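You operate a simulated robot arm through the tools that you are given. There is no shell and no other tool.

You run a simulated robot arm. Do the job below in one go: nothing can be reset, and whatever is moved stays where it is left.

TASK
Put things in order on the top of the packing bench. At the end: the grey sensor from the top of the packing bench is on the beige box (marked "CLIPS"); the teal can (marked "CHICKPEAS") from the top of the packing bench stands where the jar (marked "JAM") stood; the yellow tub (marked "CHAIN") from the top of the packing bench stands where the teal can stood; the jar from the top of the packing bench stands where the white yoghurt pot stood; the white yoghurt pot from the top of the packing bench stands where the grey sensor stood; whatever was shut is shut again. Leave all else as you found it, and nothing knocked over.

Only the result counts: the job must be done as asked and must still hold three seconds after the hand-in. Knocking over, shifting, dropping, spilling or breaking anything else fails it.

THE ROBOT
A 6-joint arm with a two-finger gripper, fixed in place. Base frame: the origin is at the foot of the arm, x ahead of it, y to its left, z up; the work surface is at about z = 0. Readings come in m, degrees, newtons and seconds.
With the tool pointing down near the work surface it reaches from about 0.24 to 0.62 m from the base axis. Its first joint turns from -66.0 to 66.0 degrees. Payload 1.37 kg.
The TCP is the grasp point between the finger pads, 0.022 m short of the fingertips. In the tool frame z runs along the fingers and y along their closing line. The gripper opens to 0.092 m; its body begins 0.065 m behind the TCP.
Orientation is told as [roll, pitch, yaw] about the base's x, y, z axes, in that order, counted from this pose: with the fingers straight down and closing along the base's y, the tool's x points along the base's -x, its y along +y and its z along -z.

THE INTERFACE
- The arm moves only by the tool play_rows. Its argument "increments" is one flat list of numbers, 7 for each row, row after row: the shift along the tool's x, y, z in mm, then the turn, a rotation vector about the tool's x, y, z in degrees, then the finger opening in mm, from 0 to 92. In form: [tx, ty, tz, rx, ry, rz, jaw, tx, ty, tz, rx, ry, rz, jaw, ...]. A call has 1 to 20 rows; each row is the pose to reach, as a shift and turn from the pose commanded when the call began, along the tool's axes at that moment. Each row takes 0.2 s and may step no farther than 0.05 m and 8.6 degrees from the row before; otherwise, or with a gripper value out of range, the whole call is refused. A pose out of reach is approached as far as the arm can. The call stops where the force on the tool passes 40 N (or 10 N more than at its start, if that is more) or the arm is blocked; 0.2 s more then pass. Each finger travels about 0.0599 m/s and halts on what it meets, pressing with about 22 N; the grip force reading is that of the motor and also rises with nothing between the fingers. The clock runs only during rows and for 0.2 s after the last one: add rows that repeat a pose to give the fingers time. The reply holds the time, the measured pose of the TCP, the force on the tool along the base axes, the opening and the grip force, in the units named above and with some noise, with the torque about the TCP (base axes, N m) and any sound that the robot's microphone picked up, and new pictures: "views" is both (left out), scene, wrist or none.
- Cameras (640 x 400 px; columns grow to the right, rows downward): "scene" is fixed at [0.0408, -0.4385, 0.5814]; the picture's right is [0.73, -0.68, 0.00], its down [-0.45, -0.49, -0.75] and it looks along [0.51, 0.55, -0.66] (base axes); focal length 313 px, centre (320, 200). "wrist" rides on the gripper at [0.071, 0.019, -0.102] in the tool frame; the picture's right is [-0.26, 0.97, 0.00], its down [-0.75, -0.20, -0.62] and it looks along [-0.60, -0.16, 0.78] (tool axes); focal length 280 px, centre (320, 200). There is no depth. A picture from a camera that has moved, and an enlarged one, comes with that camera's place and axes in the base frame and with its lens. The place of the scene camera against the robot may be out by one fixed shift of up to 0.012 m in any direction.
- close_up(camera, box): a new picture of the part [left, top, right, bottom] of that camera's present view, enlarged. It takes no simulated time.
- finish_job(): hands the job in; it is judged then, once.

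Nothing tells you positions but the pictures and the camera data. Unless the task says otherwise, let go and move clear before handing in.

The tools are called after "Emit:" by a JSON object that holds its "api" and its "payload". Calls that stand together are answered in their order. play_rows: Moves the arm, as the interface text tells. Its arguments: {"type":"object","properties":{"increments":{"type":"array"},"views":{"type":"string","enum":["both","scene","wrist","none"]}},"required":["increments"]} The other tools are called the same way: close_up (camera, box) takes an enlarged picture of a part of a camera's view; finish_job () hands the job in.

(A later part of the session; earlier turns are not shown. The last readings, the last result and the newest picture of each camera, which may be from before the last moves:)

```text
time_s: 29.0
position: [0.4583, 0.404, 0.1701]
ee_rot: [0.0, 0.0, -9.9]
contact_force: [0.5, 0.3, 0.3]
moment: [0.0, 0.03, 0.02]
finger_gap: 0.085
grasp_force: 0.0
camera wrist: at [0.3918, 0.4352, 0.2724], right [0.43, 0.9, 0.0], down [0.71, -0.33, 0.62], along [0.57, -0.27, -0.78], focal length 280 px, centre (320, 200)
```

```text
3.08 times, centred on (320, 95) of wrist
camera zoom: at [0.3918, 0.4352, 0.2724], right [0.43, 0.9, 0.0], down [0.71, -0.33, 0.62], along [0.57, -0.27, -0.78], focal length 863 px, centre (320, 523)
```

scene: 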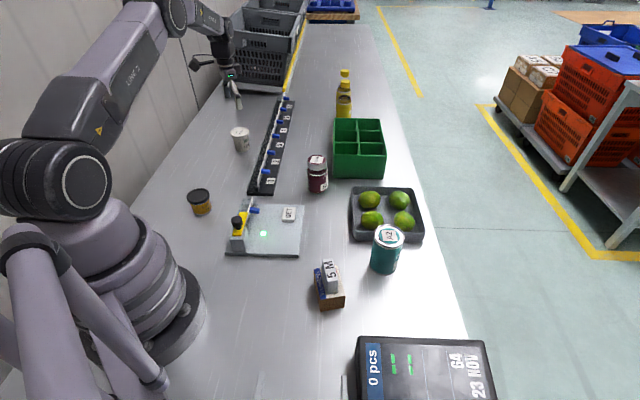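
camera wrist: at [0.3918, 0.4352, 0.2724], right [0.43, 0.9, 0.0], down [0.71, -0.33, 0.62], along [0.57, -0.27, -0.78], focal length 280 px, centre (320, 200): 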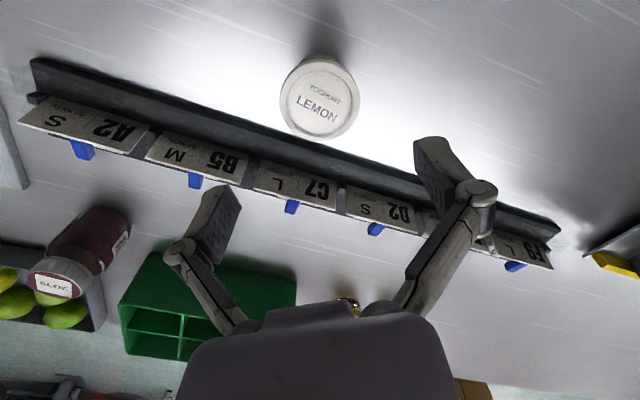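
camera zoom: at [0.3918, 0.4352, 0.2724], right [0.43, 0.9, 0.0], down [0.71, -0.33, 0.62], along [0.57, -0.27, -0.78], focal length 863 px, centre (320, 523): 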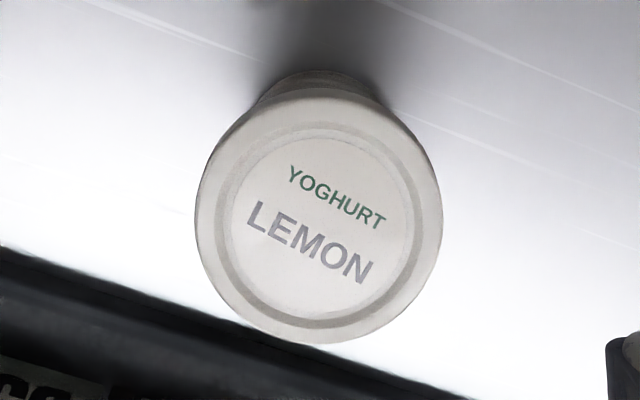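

The pot is exactly under the gripper and the fingers clear the rail by about 15 mm. I'll descend and grip it at the rim.

Emit:
{"api": "play_rows", "payload": {"increments": [0, 0, 35, 0, 0, 0, 85, 0, 0, 70, 0, 0, 0, 85, 0, 0, 100, 0, 0, 0, 85, 0, 0, 118, 0, 0, 0, 85, 0, 0, 125.6, 0, 0, 0, 85, 0, 0, 125.6, 0, 0, 0, 85, 0, 0, 125.6, 0, 0, 0, 75, 0, 0, 125.6, 0, 0, 0, 68, 0, 0, 125.6, 0, 0, 0, 62, 0, 0, 125.6, 0, 0, 0, 55, 0, 0, 125.6, 0, 0, 0, 50, 0, 0, 125.6, 0, 0, 0, 50], "views": "both"}}

Emit:
{"api": "close_up", "payload": {"camera": "wrist", "box": [220, 80, 420, 220]}}

```text
time_s: 31.6
position: [0.459, 0.403, 0.0441]
ee_rot: [0.0, 0.0, -10.0]
contact_force: [-0.6, -0.3, 0.0]
moment: [-0.01, -0.02, -0.01]
finger_gap: 0.061
grasp_force: 22.1
camera wrist: at [0.393, 0.4342, 0.1467], right [0.43, 0.9, 0.0], down [0.71, -0.33, 0.62], along [0.57, -0.27, -0.78], focal length 280 px, centre (320, 200)
```

scene: 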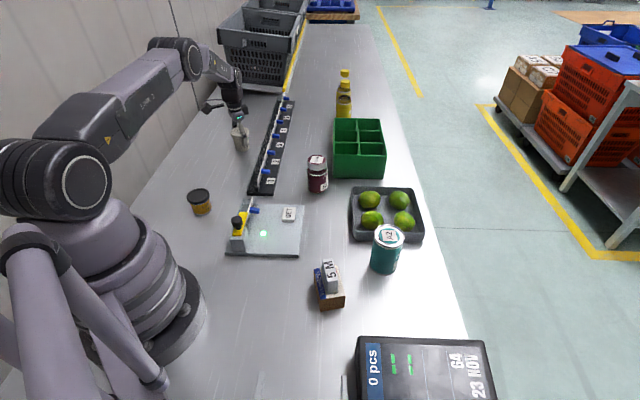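
wrist: 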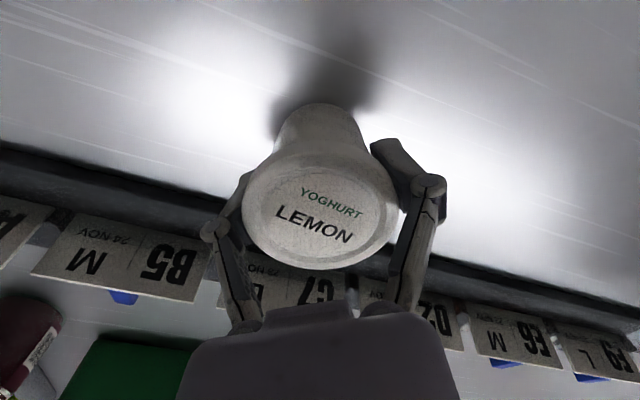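

```text
2.86 times, centred on (320, 150) of wrist
camera zoom: at [0.393, 0.4342, 0.1467], right [0.43, 0.9, 0.0], down [0.71, -0.33, 0.62], along [0.57, -0.27, -0.78], focal length 801 px, centre (320, 343)
```

zoom: 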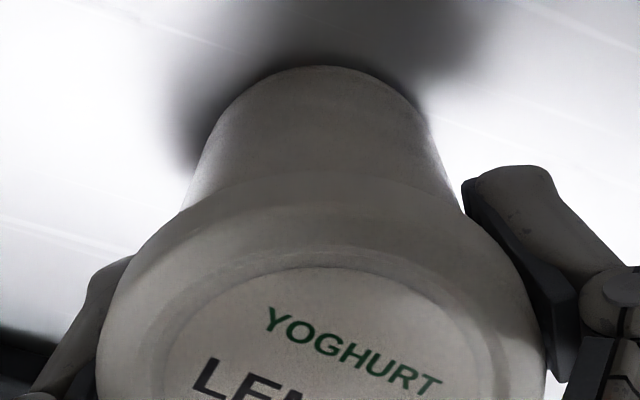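

The pot is held at the rim (61 mm, 22 N) and upright. I'll lift it, carry it to the sensor's old spot, and stop above it to check.

Emit:
{"api": "play_rows", "payload": {"increments": [0, 0, -4, 0, 0, 0, 50, 0, 0, -15, 0, 0, 0, 50, 0, 0, -35, 0, 0, 0, 50, 0, 0, -65, 0, 0, 0, 50, 0, 0, -95, 0, 0, 0, 50, 0, 0, -110, 0, 0, 0, 50, 8, -8, -115, 0, 0, 0, 50, 27, -25, -115, 0, 0, 0, 50, 47, -43, -115, 0, 0, 0, 50, 67, -62, -115, 0, 0, 0, 50, 87, -80, -115, 0, 0, 0, 50, 107, -99, -115, 0, 0, 0, 50, 124, -115, -115, 0, 0, 0, 50, 132, -122, -115, 0, 0, 0, 50, 134, -123.8, -115, 0, 0, 0, 50, 134, -123.8, -115, 0, 0, 0, 50], "views": "both"}}

```text
time_s: 35.0
position: [0.305, 0.3053, 0.158]
ee_rot: [0.0, -0.1, -10.0]
contact_force: [0.0, 0.5, -1.4]
moment: [-0.01, 0.03, 0.0]
finger_gap: 0.061
grasp_force: 21.7
camera wrist: at [0.2393, 0.3365, 0.2611], right [0.43, 0.91, 0.0], down [0.71, -0.33, 0.62], along [0.57, -0.27, -0.78], focal length 280 px, centre (320, 200)
```

scene: 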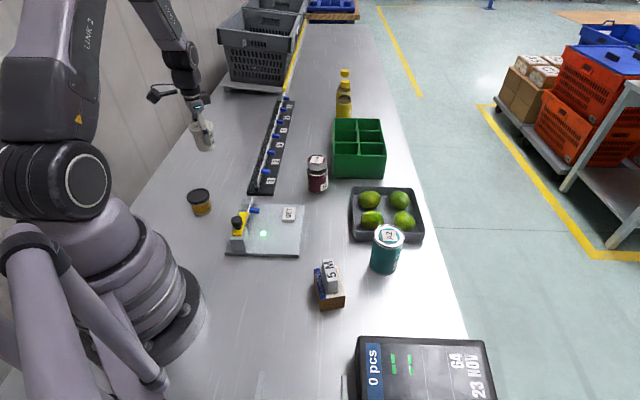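
wrist: 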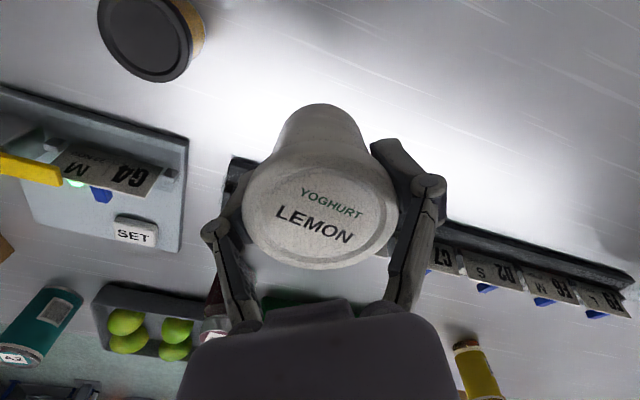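

Emit:
{"api": "play_rows", "payload": {"increments": [0, 0, 25, 0, 0, 0, 50, 0, 0, 55, 0, 0, 0, 50, 0, 0, 82, 0, 0, 0, 50, 0, 0, 100, 0, 0, 0, 50, 0, 0, 109, 0, 0, 0, 50, 0, 0, 112, 0, 0, 0, 50, 0, 0, 113, 0, 0, 0, 50, 0, 0, 114, 0, 0, 0, 50, 0, 0, 114, 0, 0, 0, 50], "views": "none"}}

Emit:
{"api": "play_rows", "payload": {"increments": [0, 0, 0.5, 0, 0, 0, 50, 0, 0, 1, 0, 0, 0, 50, 0, 0, 1, 0, 0, 0, 50], "views": "none"}}

```text
time_s: 37.0
position: [0.3066, 0.306, 0.0455]
ee_rot: [0.0, 0.0, -10.0]
contact_force: [0.0, -0.5, -0.9]
moment: [0.01, -0.02, -0.01]
finger_gap: 0.0612
grasp_force: 22.2
```

```text
time_s: 37.8
position: [0.306, 0.3052, 0.045]
ee_rot: [0.0, 0.0, -10.1]
contact_force: [0.2, -0.5, -1.8]
moment: [0.02, -0.01, 0.01]
finger_gap: 0.061
grasp_force: 21.1
```

Emit:
{"api": "play_rows", "payload": {"increments": [0, 0, 0.5, 0, 0, 0, 50, 0, 0, 0.5, 0, 0, 0, 50], "views": "none"}}

Emit:
{"api": "play_rows", "payload": {"increments": [0, 0, 0.5, 0, 0, 0, 50, 0, 0, 0.5, 0, 0, 0, 50], "views": "none"}}

```text
time_s: 38.4
position: [0.306, 0.3056, 0.0452]
ee_rot: [0.0, -0.1, -10.0]
contact_force: [0.8, -0.9, -2.1]
moment: [-0.01, 0.0, -0.04]
finger_gap: 0.0611
grasp_force: 21.7
```

```text
time_s: 39.0
position: [0.3056, 0.3054, 0.0439]
ee_rot: [-0.1, 0.0, -10.0]
contact_force: [0.2, -0.4, -1.5]
moment: [0.01, -0.04, 0.01]
finger_gap: 0.0612
grasp_force: 22.1
```

Emit:
{"api": "play_rows", "payload": {"increments": [0, 0, 0.5, 0, 0, 0, 50, 0, 0, 0.5, 0, 0, 0, 50], "views": "none"}}

Emit:
{"api": "play_rows", "payload": {"increments": [0, 0, 0.5, 0, 0, 0, 50, 0, 0, 0.5, 0, 0, 0, 50], "views": "wrist"}}

Emit:
{"api": "close_up", "payload": {"camera": "scene", "box": [180, 130, 250, 190]}}

```text
time_s: 39.6
position: [0.3058, 0.3073, 0.0443]
ee_rot: [0.0, 0.0, -10.0]
contact_force: [-1.4, 0.9, -1.3]
moment: [0.0, -0.03, -0.02]
finger_gap: 0.061
grasp_force: 21.8
```

```text
time_s: 40.2
position: [0.3056, 0.3055, 0.0436]
ee_rot: [0.0, 0.0, -9.9]
contact_force: [-2.7, -0.2, 9.3]
moment: [-0.03, 0.11, -0.03]
finger_gap: 0.0612
grasp_force: 22.4
camera wrist: at [0.2398, 0.3368, 0.145], right [0.43, 0.91, 0.0], down [0.71, -0.33, 0.63], along [0.57, -0.27, -0.78], focal length 280 px, centre (320, 200)
```

wrist: 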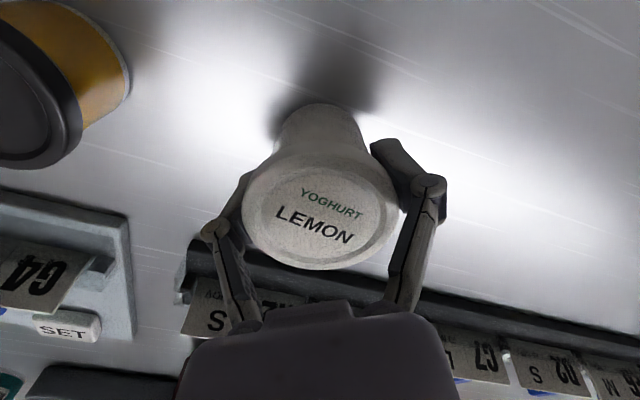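

```text
6.67 times, centred on (215, 160) of scene
camera zoom: at [0.0408, -0.4385, 0.5814], right [0.73, -0.68, 0.0], down [-0.45, -0.49, -0.75], along [0.51, 0.55, -0.66], focal length 2089 px, centre (1020, 467)
```

zoom: 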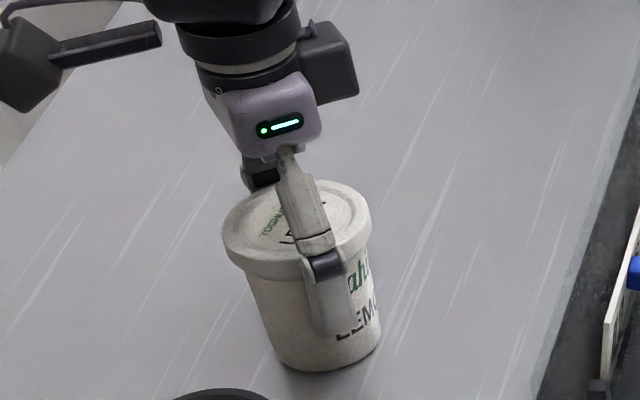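

Contact is felt, so the pot stands on the bench. I'll release and back straight up.

Emit:
{"api": "play_rows", "payload": {"increments": [0, 0, -0.3, 0, 0, 0, 55, 0, 0, -0.3, 0, 0, 0, 60, 0, 0, -0.3, 0, 0, 0, 65, 0, 0, -0.3, 0, 0, 0, 75, 0, 0, -0.3, 0, 0, 0, 84, 0, 0, -0.3, 0, 0, 0, 84, 0, 0, -10, 0, 0, 0, 84, 0, 0, -35, 0, 0, 0, 84, 0, 0, -75, 0, 0, 0, 84, 0, 0, -120, 0, 0, 0, 84, 0, 0, -157, 0, 0, 0, 84, 0, 0, -157, 0, 0, 0, 84], "views": "both"}}

Emit:
{"api": "close_up", "payload": {"camera": "wrist", "box": [220, 0, 420, 120]}}

```text
time_s: 42.8
position: [0.3052, 0.3067, 0.2005]
ee_rot: [-0.1, 0.1, -10.0]
contact_force: [0.1, -0.3, 0.0]
moment: [-0.01, 0.0, 0.01]
finger_gap: 0.0838
grasp_force: 0.1
camera wrist: at [0.2388, 0.3371, 0.3029], right [0.43, 0.91, 0.0], down [0.71, -0.33, 0.62], along [0.57, -0.27, -0.78], focal length 280 px, centre (320, 200)
```

scene: 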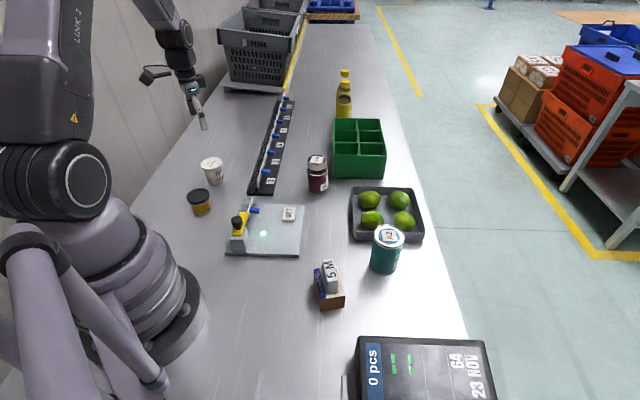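
wrist: 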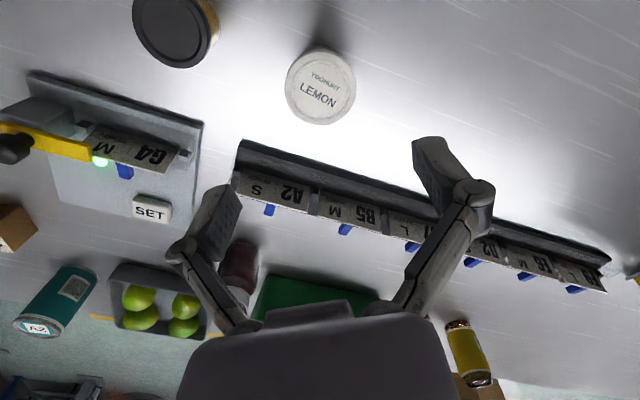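

```text
3.20 times, centred on (320, 60) of wrist
camera zoom: at [0.2388, 0.3371, 0.3029], right [0.43, 0.91, 0.0], down [0.71, -0.33, 0.62], along [0.57, -0.27, -0.78], focal length 897 px, centre (320, 648)
```

zoom: 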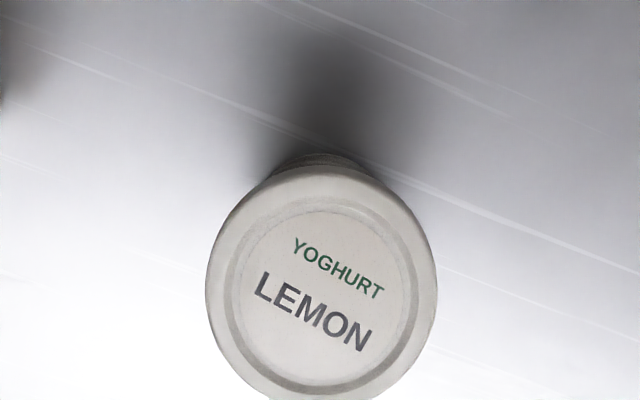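

The yoghurt pot stands upright at the sensor's old spot. Next is the jar.

Emit:
{"api": "play_rows", "payload": {"increments": [-29, -24, 0, 0, 0, 0, 84, -59, -47, 0, 0, 0, 0, 84, -88, -71, 0, 0, 0, 0, 84, -117, -95, 0, 0, 0, 0, 84, -146, -118, 0, 0, 0, 0, 84, -176, -142, 0, 0, 0, 0, 84, -205, -166, 0, 0, 0, 0, 84, -225, -182, 0, 0, 0, 0, 84, -234.3, -189.4, 0, 0, 0, 0, 84, -234.3, -189.4, 0, 0, 0, 0, 84, -234.3, -189.4, 0, 0, 0, 0, 84], "views": "both"}}

Emit:
{"api": "close_up", "payload": {"camera": "wrist", "box": [220, 20, 420, 150]}}

```text
time_s: 45.2
position: [0.5038, 0.0779, 0.1997]
ee_rot: [0.0, 0.0, -10.0]
contact_force: [-0.2, -0.2, 0.0]
moment: [0.02, -0.01, 0.02]
finger_gap: 0.0842
grasp_force: 0.1
camera wrist: at [0.4367, 0.109, 0.3014], right [0.43, 0.91, 0.0], down [0.71, -0.33, 0.62], along [0.57, -0.27, -0.78], focal length 280 px, centre (320, 200)
```

scene: 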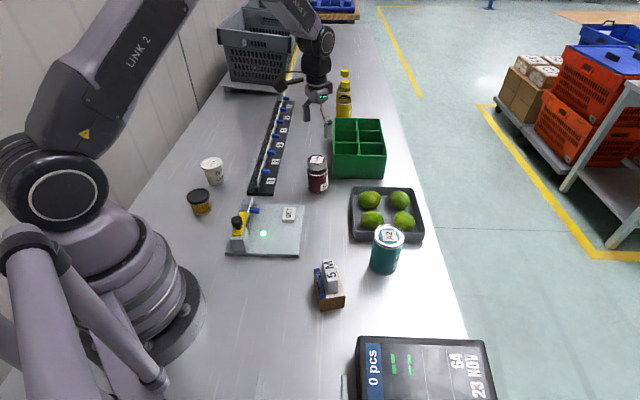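
wrist: 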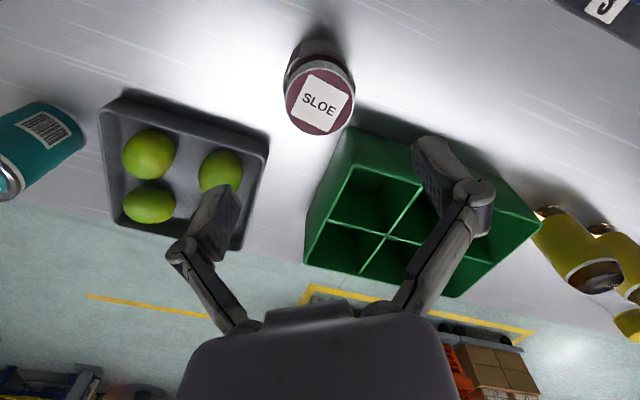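

```text
3.08 times, centred on (320, 85) of wrist
camera zoom: at [0.4367, 0.109, 0.3014], right [0.43, 0.91, 0.0], down [0.71, -0.33, 0.62], along [0.57, -0.27, -0.78], focal length 863 px, centre (320, 554)
```

zoom: 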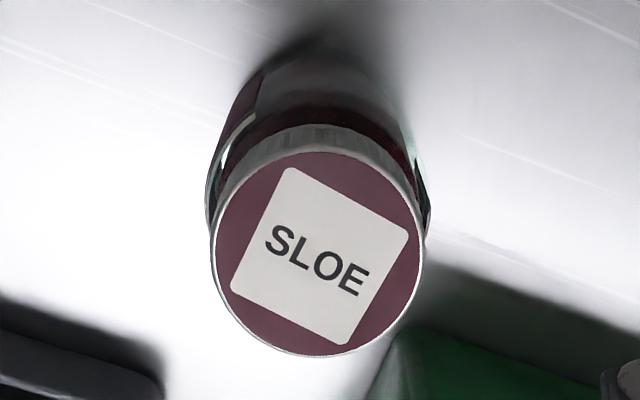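

The jar is centred under the gripper and the crate is clear of both fingers. I'll descend and grip the jar's body.

Emit:
{"api": "play_rows", "payload": {"increments": [0, 0, 40, 0, 0, 0, 84, 0, 0, 80, 0, 0, 0, 84, 0, 0, 115, 0, 0, 0, 84, 0, 0, 140, 0, 0, 0, 84, 0, 0, 152, 0, 0, 0, 84, 0, 0, 155, 0, 0, 0, 84, 0, 0, 155, 0, 0, 0, 80, 0, 0, 155, 0, 0, 0, 70, 0, 0, 155, 0, 0, 0, 63, 0, 0, 155, 0, 0, 0, 57, 0, 0, 155, 0, 0, 0, 50, 0, 0, 155, 0, 0, 0, 45, 0, 0, 155, 0, 0, 0, 45], "views": "both"}}

```text
time_s: 47.4
position: [0.5067, 0.0782, 0.0495]
ee_rot: [0.1, -0.3, -10.1]
contact_force: [-7.4, -1.2, 22.6]
moment: [-0.04, -0.15, 0.02]
finger_gap: 0.0751
grasp_force: 22.0
stopped in row 10: the force on the tool passed its limit at 41 N (the readings are from after the stop); the commanded pose is now the measured one
camera wrist: at [0.4389, 0.1086, 0.1505], right [0.43, 0.9, 0.0], down [0.7, -0.33, 0.63], along [0.57, -0.27, -0.78], focal length 280 px, centre (320, 200)
```

scene: 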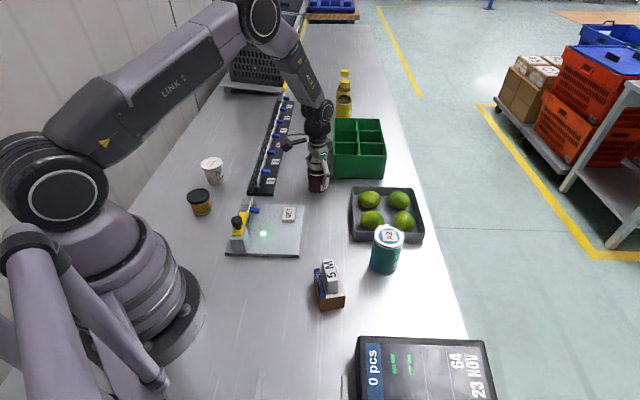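
wrist: 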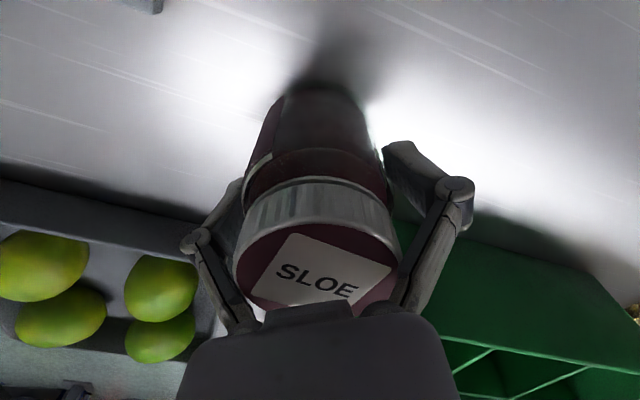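

The closing finger links met the jar's lid because I was too low, so the lid is too close under the palm. The jar is still upright; I'll open again, back up, and check whether it moved.

Emit:
{"api": "play_rows", "payload": {"increments": [0, 0, 0, 0, 0, 0, 80, 0, 0, 0, 0, 0, 0, 86, 0, 0, 0, 0, 0, 0, 86], "views": "both"}}

Emit:
{"api": "close_up", "payload": {"camera": "scene", "box": [280, 130, 370, 200]}}

```text
time_s: 48.2
position: [0.5058, 0.0779, 0.0461]
ee_rot: [0.0, -0.2, -10.0]
contact_force: [-0.2, 0.4, 0.6]
moment: [0.01, 0.02, 0.01]
finger_gap: 0.0861
grasp_force: 0.0
camera wrist: at [0.4382, 0.1085, 0.1485], right [0.43, 0.9, 0.0], down [0.7, -0.33, 0.63], along [0.57, -0.27, -0.78], focal length 280 px, centre (320, 200)
```

scene: 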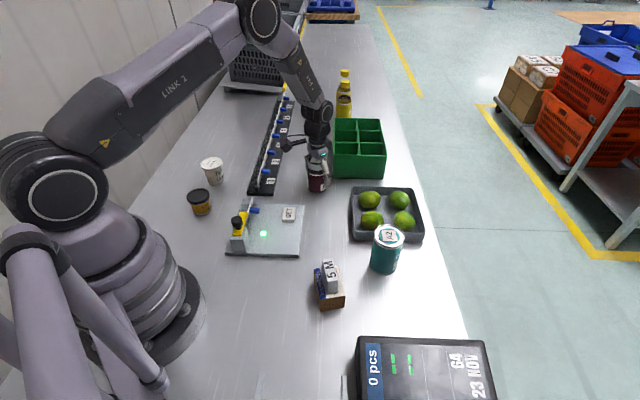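
wrist: 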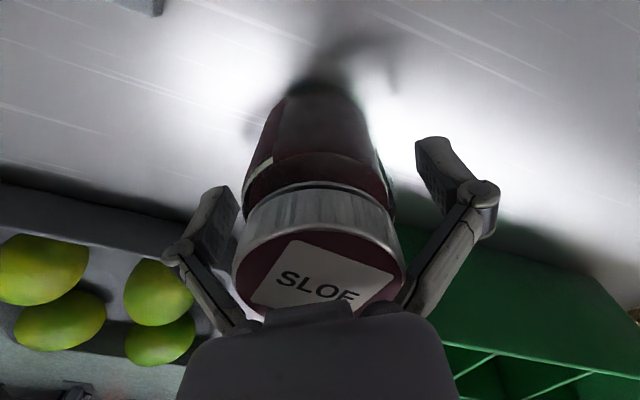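

```text
5.71 times, centred on (325, 165) of scene
camera zoom: at [0.0408, -0.4385, 0.5814], right [0.73, -0.68, 0.0], down [-0.45, -0.49, -0.75], along [0.51, 0.55, -0.66], focal length 1790 px, centre (291, 400)
```

zoom: 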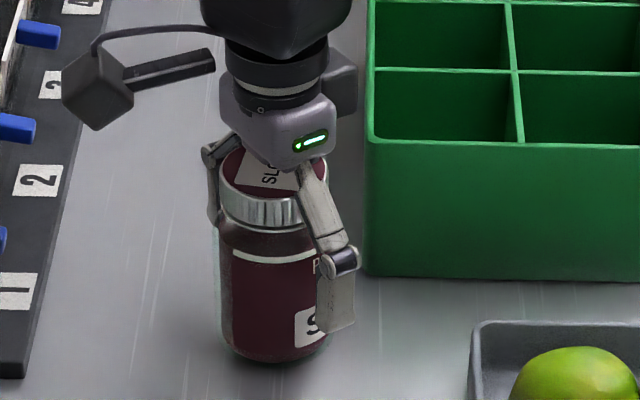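

Emit:
{"api": "play_rows", "payload": {"increments": [0, 0, -10, 0, 0, 0, 86, 0, 0, -40, 0, 0, 0, 86, 0, 0, -80, 0, 0, 0, 86, 0, 0, -120, 0, 0, 0, 86, 0, 0, -152, 0, 0, 0, 86, 0, 0, -152, 0, 0, 0, 86], "views": "wrist"}}

Emit:
{"api": "close_up", "payload": {"camera": "wrist", "box": [220, 20, 420, 150]}}

Emit:
{"api": "close_up", "payload": {"camera": "scene", "box": [280, 130, 370, 200]}}

```text
time_s: 49.6
position: [0.5046, 0.0786, 0.1979]
ee_rot: [-0.1, -0.3, -10.1]
contact_force: [-0.6, 0.3, 0.2]
moment: [-0.01, 0.03, -0.02]
finger_gap: 0.0861
grasp_force: 0.0
camera wrist: at [0.4384, 0.1093, 0.2995], right [0.43, 0.9, 0.0], down [0.7, -0.33, 0.63], along [0.57, -0.27, -0.78], focal length 280 px, centre (320, 200)
```

wrist: 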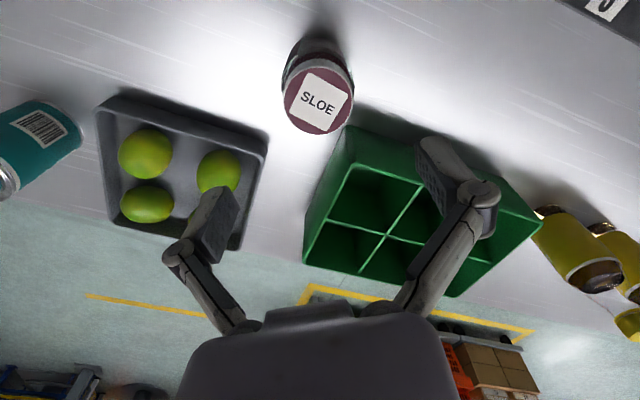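

```text
3.08 times, centred on (320, 85) of wrist
camera zoom: at [0.4384, 0.1093, 0.2995], right [0.43, 0.9, 0.0], down [0.7, -0.33, 0.63], along [0.57, -0.27, -0.78], focal length 863 px, centre (320, 554)
```

zoom: 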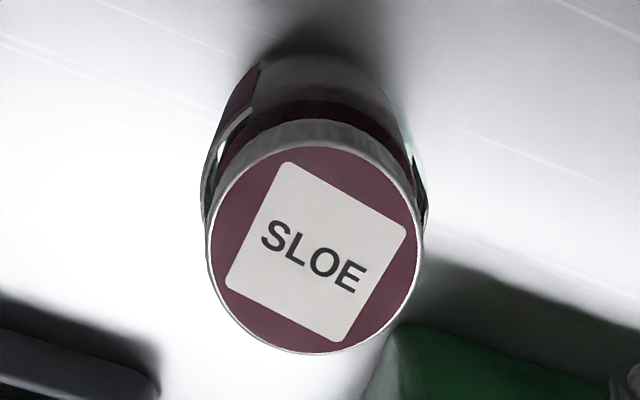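

```text
5.71 times, centred on (325, 165) of scene
camera zoom: at [0.0408, -0.4385, 0.5814], right [0.73, -0.68, 0.0], down [-0.45, -0.49, -0.75], along [0.51, 0.55, -0.66], focal length 1790 px, centre (291, 400)
```

zoom: 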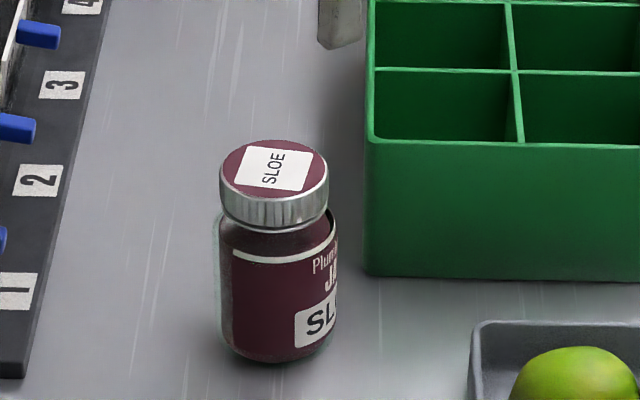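

The jar hasn't moved. I'll level the tool and re-read the pose a few times to average out the noise before going down again, higher on the jar this time.

Emit:
{"api": "play_rows", "payload": {"increments": [0, 0, 0, 0, 0.25, 0, 86, 0, 0, 0, 0, 0.25, 0, 86], "views": "none"}}

Emit:
{"api": "play_rows", "payload": {"increments": [0, 0, 0, 0, 0, 0, 86], "views": "none"}}

Emit:
{"api": "play_rows", "payload": {"increments": [0, 0, 0, 0, 0, 0, 86], "views": "none"}}

Emit:
{"api": "play_rows", "payload": {"increments": [0, 0, 0, 0, 0, 0, 86], "views": "none"}}

Emit:
{"api": "play_rows", "payload": {"increments": [0, 0, 0, 0, 0, 0, 86], "views": "wrist"}}

Emit:
{"api": "close_up", "payload": {"camera": "wrist", "box": [220, 20, 420, 150]}}

```text
time_s: 50.2
position: [0.5048, 0.0779, 0.1985]
ee_rot: [0.1, 0.1, -9.9]
contact_force: [1.0, 0.2, 0.6]
moment: [-0.01, 0.01, 0.04]
finger_gap: 0.0857
grasp_force: 0.0
```

```text
time_s: 50.6
position: [0.5058, 0.0787, 0.1981]
ee_rot: [0.0, 0.0, -10.0]
contact_force: [0.7, 0.7, 0.3]
moment: [0.0, 0.02, 0.01]
finger_gap: 0.0863
grasp_force: 0.1
```

```text
time_s: 51.0
position: [0.5051, 0.0786, 0.199]
ee_rot: [0.0, 0.1, -10.0]
contact_force: [0.5, 0.4, 0.9]
moment: [0.0, 0.0, 0.02]
finger_gap: 0.0862
grasp_force: 0.0
```

```text
time_s: 51.4
position: [0.5055, 0.0788, 0.1991]
ee_rot: [0.0, 0.1, -9.9]
contact_force: [-0.2, 0.1, -0.3]
moment: [-0.05, 0.01, 0.0]
finger_gap: 0.0862
grasp_force: 0.1
```

```text
time_s: 51.8
position: [0.5044, 0.0782, 0.1981]
ee_rot: [0.0, 0.1, -10.0]
contact_force: [-0.2, 0.0, -0.5]
moment: [-0.01, 0.0, 0.02]
finger_gap: 0.0857
grasp_force: 0.1
camera wrist: at [0.4391, 0.1091, 0.3005], right [0.43, 0.9, 0.0], down [0.71, -0.33, 0.62], along [0.56, -0.27, -0.78], focal length 280 px, centre (320, 200)
```

wrist: 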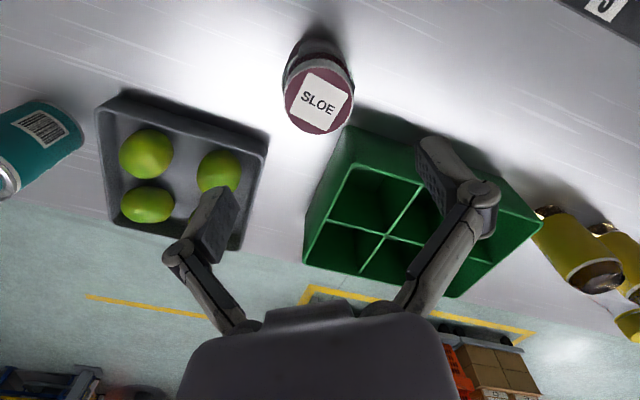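

```text
3.08 times, centred on (320, 85) of wrist
camera zoom: at [0.4391, 0.1091, 0.3005], right [0.43, 0.9, 0.0], down [0.71, -0.33, 0.62], along [0.56, -0.27, -0.78], focal length 863 px, centre (320, 554)
```

zoom: 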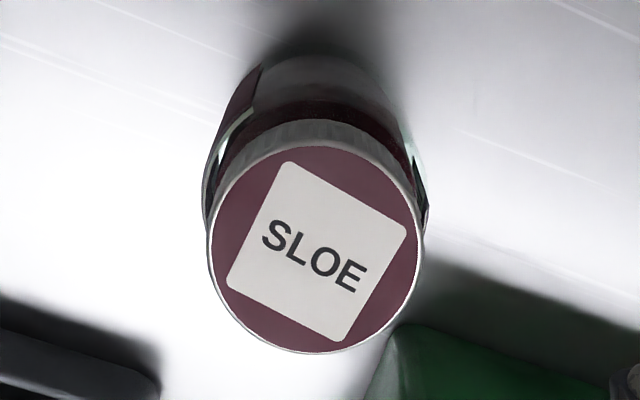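

Jar is at (0.503, 0.078). This time I'll stop at z ≈ 0.066 so the lid stays well below the links, then close gently.

Emit:
{"api": "play_rows", "payload": {"increments": [2, 0, 40, 0, 0, 0, 84, 2, 0, 80, 0, 0, 0, 84, 2, 0, 110, 0, 0, 0, 84, 2, 0, 127, 0, 0, 0, 84, 2, 0, 132.6, 0, 0, 0, 84, 2, 0, 132.6, 0, 0, 0, 84, 2, 0, 132.6, 0, 0, 0, 78, 2, 0, 132.6, 0, 0, 0, 72, 2, 0, 132.6, 0, 0, 0, 66, 2, 0, 132.6, 0, 0, 0, 62], "views": "both"}}

Emit:
{"api": "close_up", "payload": {"camera": "scene", "box": [280, 130, 370, 200]}}

```text
time_s: 54.0
position: [0.5021, 0.078, 0.0653]
ee_rot: [-0.1, 0.2, -10.0]
contact_force: [-0.6, 0.2, -0.2]
moment: [0.01, -0.01, 0.01]
finger_gap: 0.0621
grasp_force: 0.2
camera wrist: at [0.4365, 0.1085, 0.1676], right [0.43, 0.9, 0.0], down [0.71, -0.33, 0.62], along [0.56, -0.27, -0.78], focal length 280 px, centre (320, 200)
```

scene: 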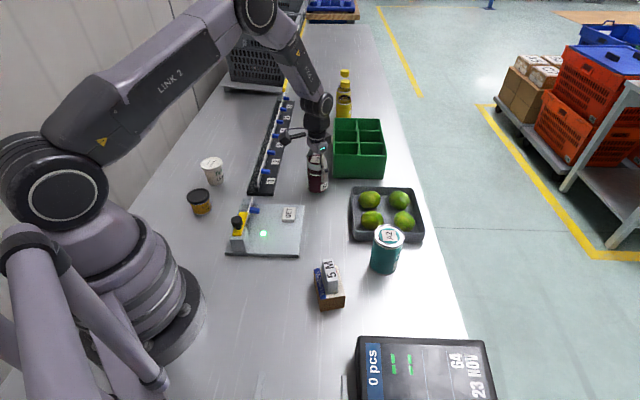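
wrist: 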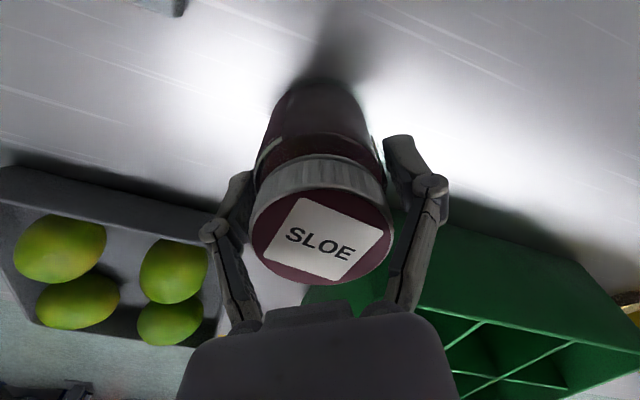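

```text
5.71 times, centred on (325, 165) of scene
camera zoom: at [0.0408, -0.4385, 0.5814], right [0.73, -0.68, 0.0], down [-0.45, -0.49, -0.75], along [0.51, 0.55, -0.66], focal length 1790 px, centre (291, 400)
```

zoom: 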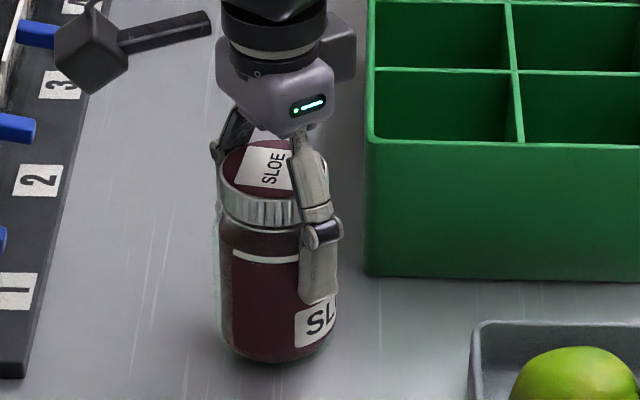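

Emit:
{"api": "play_rows", "payload": {"increments": [0, 0, 0, 0, 0, 0, 58, 0, 0, 0, 0, 0, 0, 54, 0, 0, 0, 0, 0, 0, 50, 0, 0, 0, 0, 0, 0, 46, 0, 0, 0, 0, 0, 0, 46], "views": "wrist"}}

```text
time_s: 55.2
position: [0.5029, 0.0776, 0.0649]
ee_rot: [0.1, 0.1, -10.0]
contact_force: [0.0, 2.7, 5.3]
moment: [0.1, 0.05, 0.04]
finger_gap: 0.059
grasp_force: 22.5
camera wrist: at [0.4366, 0.1086, 0.1678], right [0.43, 0.9, 0.0], down [0.71, -0.33, 0.62], along [0.56, -0.27, -0.78], focal length 280 px, centre (320, 200)
```

wrist: 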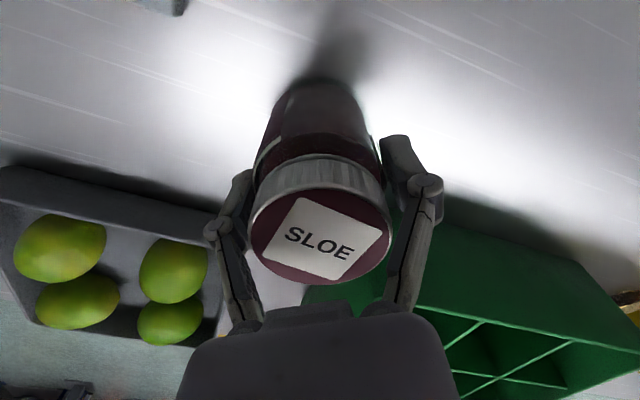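

Emit:
{"api": "play_rows", "payload": {"increments": [0, 0, -1, 0, 0, 0, 46, 0, 0, -3, 0, 0, 0, 46, 0, 0, -6, 0, 0, 0, 46, 0, 0, -8, 0, 0, 0, 46, 0, 0, -8, 0, 0, 0, 46], "views": "both"}}

Emit:
{"api": "close_up", "payload": {"camera": "scene", "box": [280, 130, 370, 200]}}

```text
time_s: 56.4
position: [0.5024, 0.0779, 0.0733]
ee_rot: [0.0, 0.1, -10.0]
contact_force: [-0.4, -0.4, -3.0]
moment: [-0.01, 0.02, -0.01]
finger_gap: 0.0589
grasp_force: 22.2
camera wrist: at [0.436, 0.1087, 0.1757], right [0.43, 0.9, 0.0], down [0.71, -0.33, 0.62], along [0.56, -0.27, -0.78], focal length 280 px, centre (320, 200)
```

scene: 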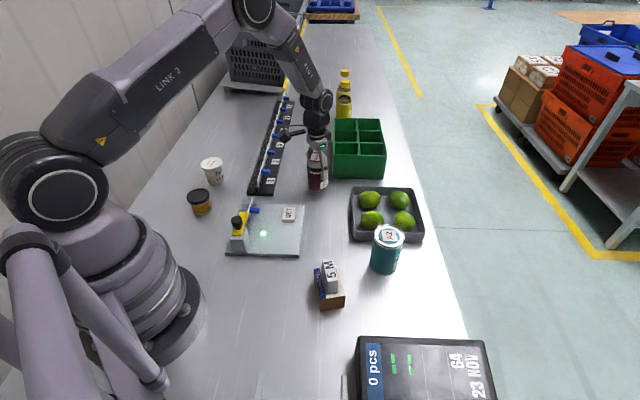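
wrist: 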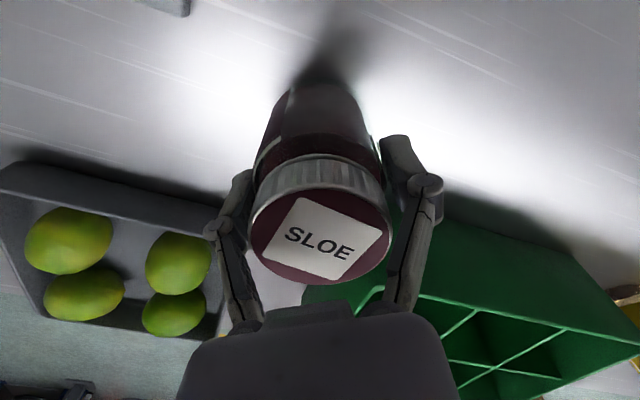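

```text
5.71 times, centred on (325, 165) of scene
camera zoom: at [0.0408, -0.4385, 0.5814], right [0.73, -0.68, 0.0], down [-0.45, -0.49, -0.75], along [0.51, 0.55, -0.66], focal length 1790 px, centre (291, 400)
```

zoom: 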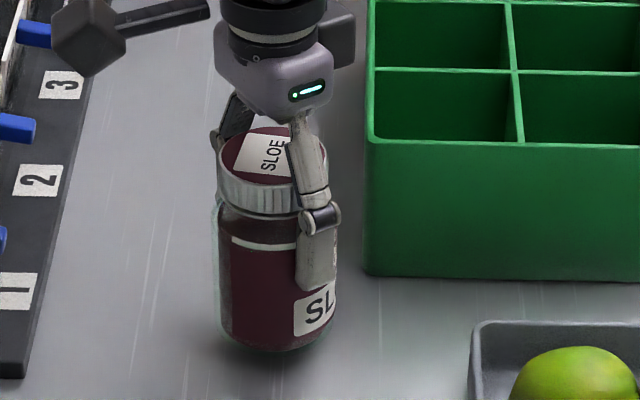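

The jar is held firmly and off the bench (about 0.3 kg). I'll lift it to z = 0.20 and carry it over the rail to the yoghurt pot's old spot.

Emit:
{"api": "play_rows", "payload": {"increments": [0, 0, -20, 0, 0, 0, 46, 0, 0, -50, 0, 0, 0, 46, 0, 0, -85, 0, 0, 0, 46, 0, 0, -115, 0, 0, 0, 46, 0, 0, -127, 0, 0, 0, 46, 4, 13, -127, 0, 0, 0, 46, 13, 41, -127, 0, 0, 0, 46, 23, 72, -127, 0, 0, 0, 46, 33, 103, -127, 0, 0, 0, 46, 43, 134, -127, 0, 0, 0, 46, 52, 165, -127, 0, 0, 0, 46, 62, 196, -127, 0, 0, 0, 46, 72, 227, -127, 0, 0, 0, 46, 82, 258, -127, 0, 0, 0, 46, 91, 286, -127, 0, 0, 0, 46, 97, 305, -127, 0, 0, 0, 46, 99.6, 313.5, -127, 0, 0, 0, 46, 99.6, 313.5, -127, 0, 0, 0, 46, 99.6, 313.5, -127, 0, 0, 0, 46], "views": "both"}}

```text
time_s: 60.4
position: [0.4585, 0.4045, 0.2007]
ee_rot: [0.0, 0.1, -10.0]
contact_force: [-0.7, 0.1, -3.8]
moment: [-0.01, -0.03, 0.02]
finger_gap: 0.0589
grasp_force: 22.0
camera wrist: at [0.3927, 0.4357, 0.3034], right [0.43, 0.9, 0.0], down [0.71, -0.33, 0.62], along [0.56, -0.27, -0.78], focal length 280 px, centre (320, 200)
```

scene: 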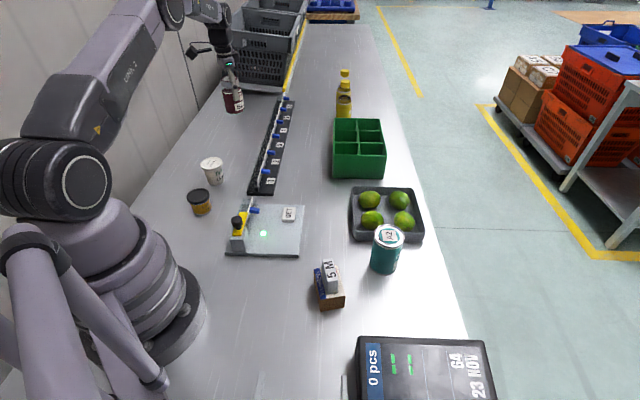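
wrist: 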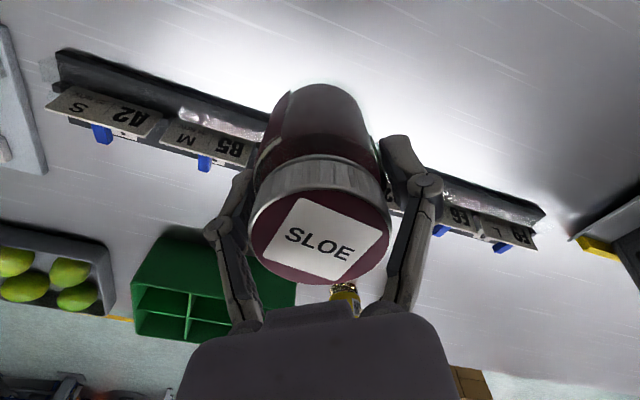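

Emit:
{"api": "play_rows", "payload": {"increments": [0, 0, 30, 0, 0, 0, 46, 0, 0, 65, 0, 0, 0, 46, 0, 0, 95, 0, 0, 0, 46, 0, 0, 115, 0, 0, 0, 46, 0, 0, 126, 0, 0, 0, 46, 0, 0, 130, 0, 0, 0, 46, 0, 0, 131.5, 0, 0, 0, 46, 0, 0, 132.5, 0, 0, 0, 46, 0, 0, 132.5, 0, 0, 0, 46], "views": "none"}}

Emit:
{"api": "play_rows", "payload": {"increments": [0, 0, 0.5, 0, 0, 0, 46, 0, 0, 1, 0, 0, 0, 46, 0, 0, 1, 0, 0, 0, 46], "views": "none"}}

Emit:
{"api": "play_rows", "payload": {"increments": [0, 0, 0.5, 0, 0, 0, 46, 0, 0, 1, 0, 0, 0, 46, 0, 0, 1, 0, 0, 0, 46], "views": "wrist"}}

```text
time_s: 62.4
position: [0.4591, 0.404, 0.0687]
ee_rot: [0.0, 0.1, -10.0]
contact_force: [-0.2, -0.5, -2.6]
moment: [-0.01, -0.01, -0.01]
finger_gap: 0.0591
grasp_force: 22.4
```

```text
time_s: 63.2
position: [0.4581, 0.4036, 0.0676]
ee_rot: [0.1, 0.2, -10.0]
contact_force: [0.3, 0.6, -3.5]
moment: [-0.04, 0.03, -0.01]
finger_gap: 0.0589
grasp_force: 21.6
```

```text
time_s: 64.0
position: [0.4591, 0.4047, 0.0662]
ee_rot: [0.1, 0.0, -10.0]
contact_force: [0.2, 0.3, -3.3]
moment: [-0.02, 0.01, -0.03]
finger_gap: 0.0589
grasp_force: 22.0
camera wrist: at [0.3928, 0.4357, 0.1691], right [0.43, 0.9, 0.0], down [0.71, -0.33, 0.62], along [0.56, -0.27, -0.78], focal length 280 px, centre (320, 200)
```

wrist: 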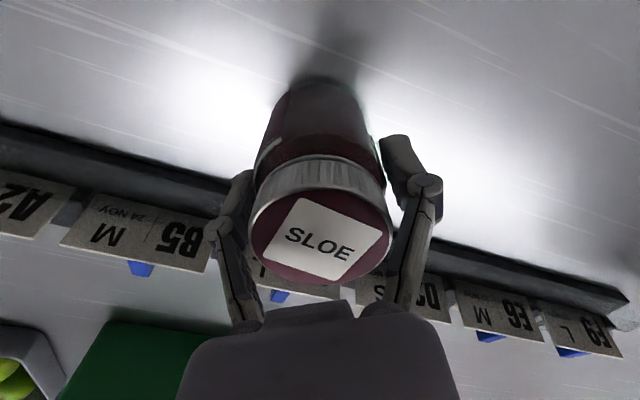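

Emit:
{"api": "play_rows", "payload": {"increments": [0, 0, 0.5, 0, 0, 0, 46, 0, 0, 0.5, 0, 0, 0, 46], "views": "none"}}

Emit:
{"api": "play_rows", "payload": {"increments": [0, 0, 0.5, 0, 0, 0, 46, 0, 0, 0.5, 0, 0, 0, 46], "views": "none"}}

Emit:
{"api": "play_rows", "payload": {"increments": [0, 0, 0.5, 0, 0, 0, 46, 0, 0, 0.5, 0, 0, 0, 46], "views": "none"}}

Emit:
{"api": "close_up", "payload": {"camera": "scene", "box": [205, 80, 275, 160]}}

```text
time_s: 64.6
position: [0.4584, 0.4039, 0.0659]
ee_rot: [-0.1, 0.1, -10.0]
contact_force: [-0.4, 0.6, -3.5]
moment: [-0.02, 0.0, -0.01]
finger_gap: 0.0591
grasp_force: 22.0
```

```text
time_s: 65.2
position: [0.4577, 0.4049, 0.0657]
ee_rot: [0.0, 0.2, -10.1]
contact_force: [-0.1, 0.4, -4.0]
moment: [0.03, 0.04, -0.02]
finger_gap: 0.0589
grasp_force: 22.1
```

```text
time_s: 65.8
position: [0.4585, 0.4046, 0.0657]
ee_rot: [0.2, 0.2, -10.1]
contact_force: [-1.5, -2.0, 2.4]
moment: [-0.13, 0.0, -0.01]
finger_gap: 0.0591
grasp_force: 21.9
```

```text
5.00 times, centred on (240, 120) of scene
camera zoom: at [0.0408, -0.4385, 0.5814], right [0.73, -0.68, 0.0], down [-0.45, -0.49, -0.75], along [0.51, 0.55, -0.66], focal length 1567 px, centre (720, 600)
```

zoom: 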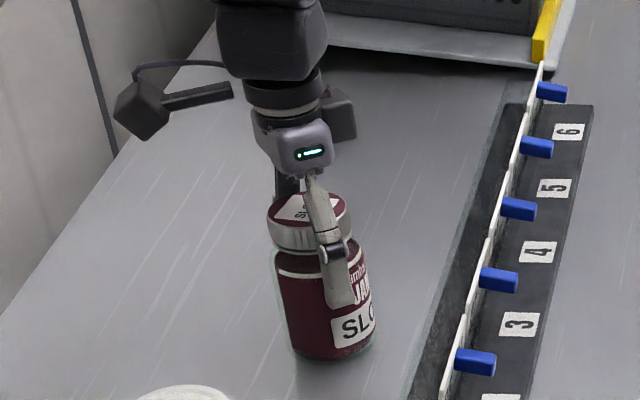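

The jar has touched down (its label reads "JAM SLOE", confirming it's the right one). I'll release and back up.

Emit:
{"api": "play_rows", "payload": {"increments": [0, 0, 0.2, 0, 0, 0, 50, 0, 0, 0.2, 0, 0, 0, 56, 0, 0, 0.2, 0, 0, 0, 61, 0, 0, 0.2, 0, 0, 0, 66, 0, 0, 0.2, 0, 0, 0, 75, 0, 0, 0.2, 0, 0, 0, 82, 0, 0, 0.2, 0, 0, 0, 82, 0, 0, -10, 0, 0, 0, 82, 0, 0, -35, 0, 0, 0, 82, 0, 0, -75, 0, 0, 0, 82, 0, 0, -115, 0, 0, 0, 82, 0, 0, -135, 0, 0, 0, 82, 0, 0, -135, 0, 0, 0, 82], "views": "both"}}

Emit:
{"api": "close_up", "payload": {"camera": "wrist", "box": [220, 20, 420, 150]}}

Emit:
{"api": "close_up", "payload": {"camera": "scene", "box": [180, 80, 300, 200]}}

```text
time_s: 68.6
position: [0.4592, 0.4043, 0.2004]
ee_rot: [-0.1, 0.1, -10.0]
contact_force: [-0.2, 0.5, 0.7]
moment: [0.0, 0.0, -0.02]
finger_gap: 0.0817
grasp_force: 0.0
camera wrist: at [0.3931, 0.4351, 0.3026], right [0.43, 0.9, 0.0], down [0.71, -0.33, 0.62], along [0.56, -0.27, -0.78], focal length 280 px, centre (320, 200)
```

scene: 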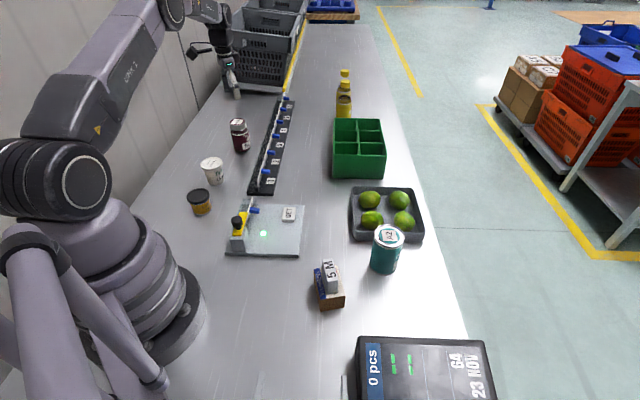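
wrist: 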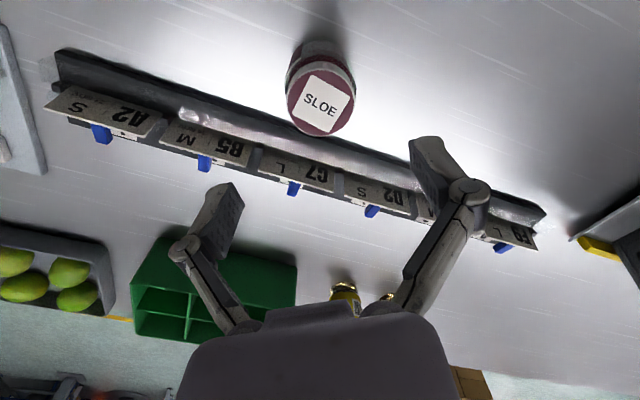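

```text
3.08 times, centred on (320, 85) of wrist
camera zoom: at [0.3931, 0.4351, 0.3026], right [0.43, 0.9, 0.0], down [0.71, -0.33, 0.62], along [0.56, -0.27, -0.78], focal length 863 px, centre (320, 554)
```

zoom: 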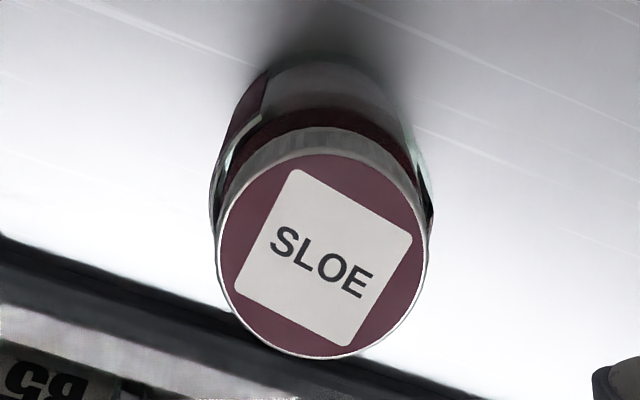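

```text
3.33 times, centred on (240, 140) of scene
camera zoom: at [0.0408, -0.4385, 0.5814], right [0.73, -0.68, 0.0], down [-0.45, -0.49, -0.75], along [0.51, 0.55, -0.66], focal length 1044 px, centre (587, 400)
```

zoom: 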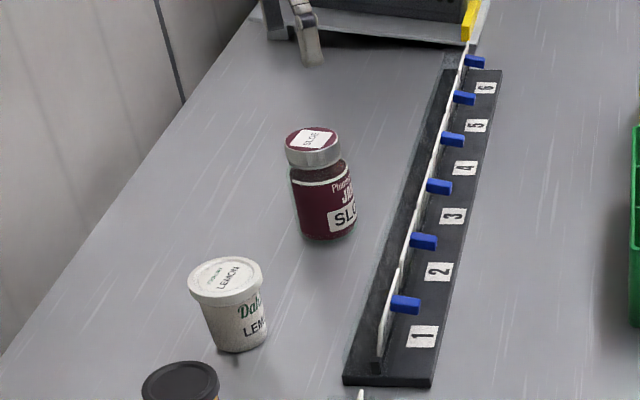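

The jar stands where the yoghurt pot was. Next is the teal can: I'll go above it with yaw 20° so the fingers stay clear of the lime tray.

Emit:
{"api": "play_rows", "payload": {"increments": [-4, -30, -5, 0, 0, -1.5, 86, -10, -74, -10, 0, 0, -3.6, 86, -16, -119, -10, 0, 0, -5.8, 86, -22, -164, -10, 0, 0, -8, 86, -28, -209, -10, 0, 0, -10.2, 86, -34, -254, -10, 0, 0, -12.4, 86, -39, -299, -10, 0, 0, -14.5, 86, -45, -344, -10, 0, 0, -16.7, 86, -51, -389, -10, 0, 0, -18.9, 86, -57, -434, -10, 0, 0, -21, 86, -63, -479, -10, 0, 0, -23.2, 86, -69, -524, -10, 0, 0, -25.4, 86, -75, -568, -10, 0, 0, -27.6, 86, -79, -600, -10, 0, -0.1, -29, 86, -81.7, -618.9, -10, 0, -0.1, -30, 86, -81.7, -618.9, -10, 0, -0.1, -30, 86, -81.7, -618.9, -10, 0, -0.1, -30, 86], "views": "both"}}

Emit:
{"api": "close_up", "payload": {"camera": "wrist", "box": [220, 20, 420, 150]}}

```text
time_s: 72.2
position: [0.4325, -0.2212, 0.209]
ee_rot: [0.1, 0.1, 20.0]
contact_force: [0.6, -0.4, -0.6]
moment: [-0.03, 0.0, 0.0]
finger_gap: 0.086
grasp_force: 0.0
camera wrist: at [0.3588, -0.2283, 0.3116], right [-0.08, 1.0, 0.0], down [0.78, 0.06, 0.63], along [0.62, 0.05, -0.78], focal length 280 px, centre (320, 200)
```

scene: 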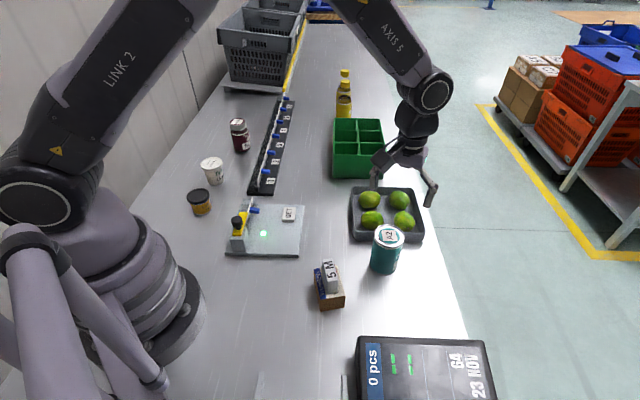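
wrist: 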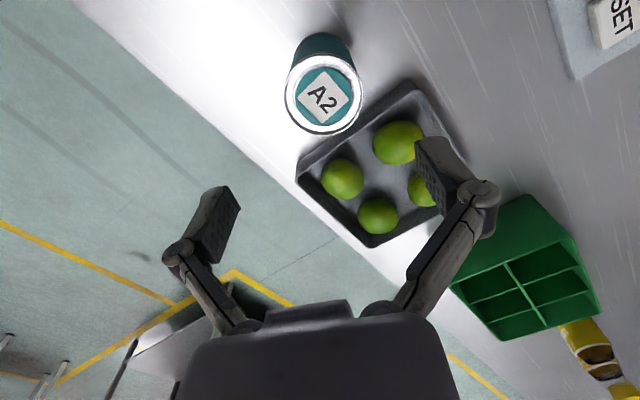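

```text
3.08 times, centred on (320, 85) of wrist
camera zoom: at [0.3588, -0.2283, 0.3116], right [-0.08, 1.0, 0.0], down [0.78, 0.06, 0.63], along [0.62, 0.05, -0.78], focal length 863 px, centre (320, 554)
```

zoom: 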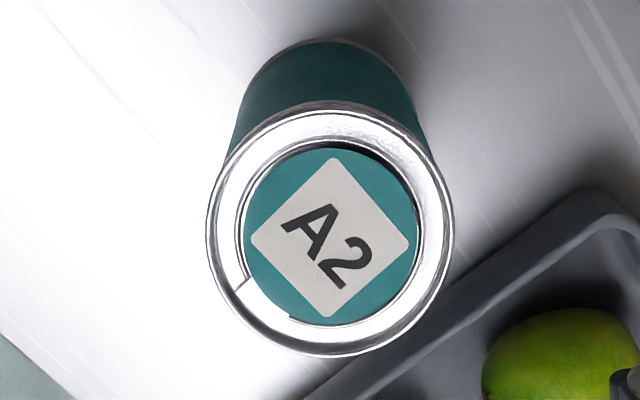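

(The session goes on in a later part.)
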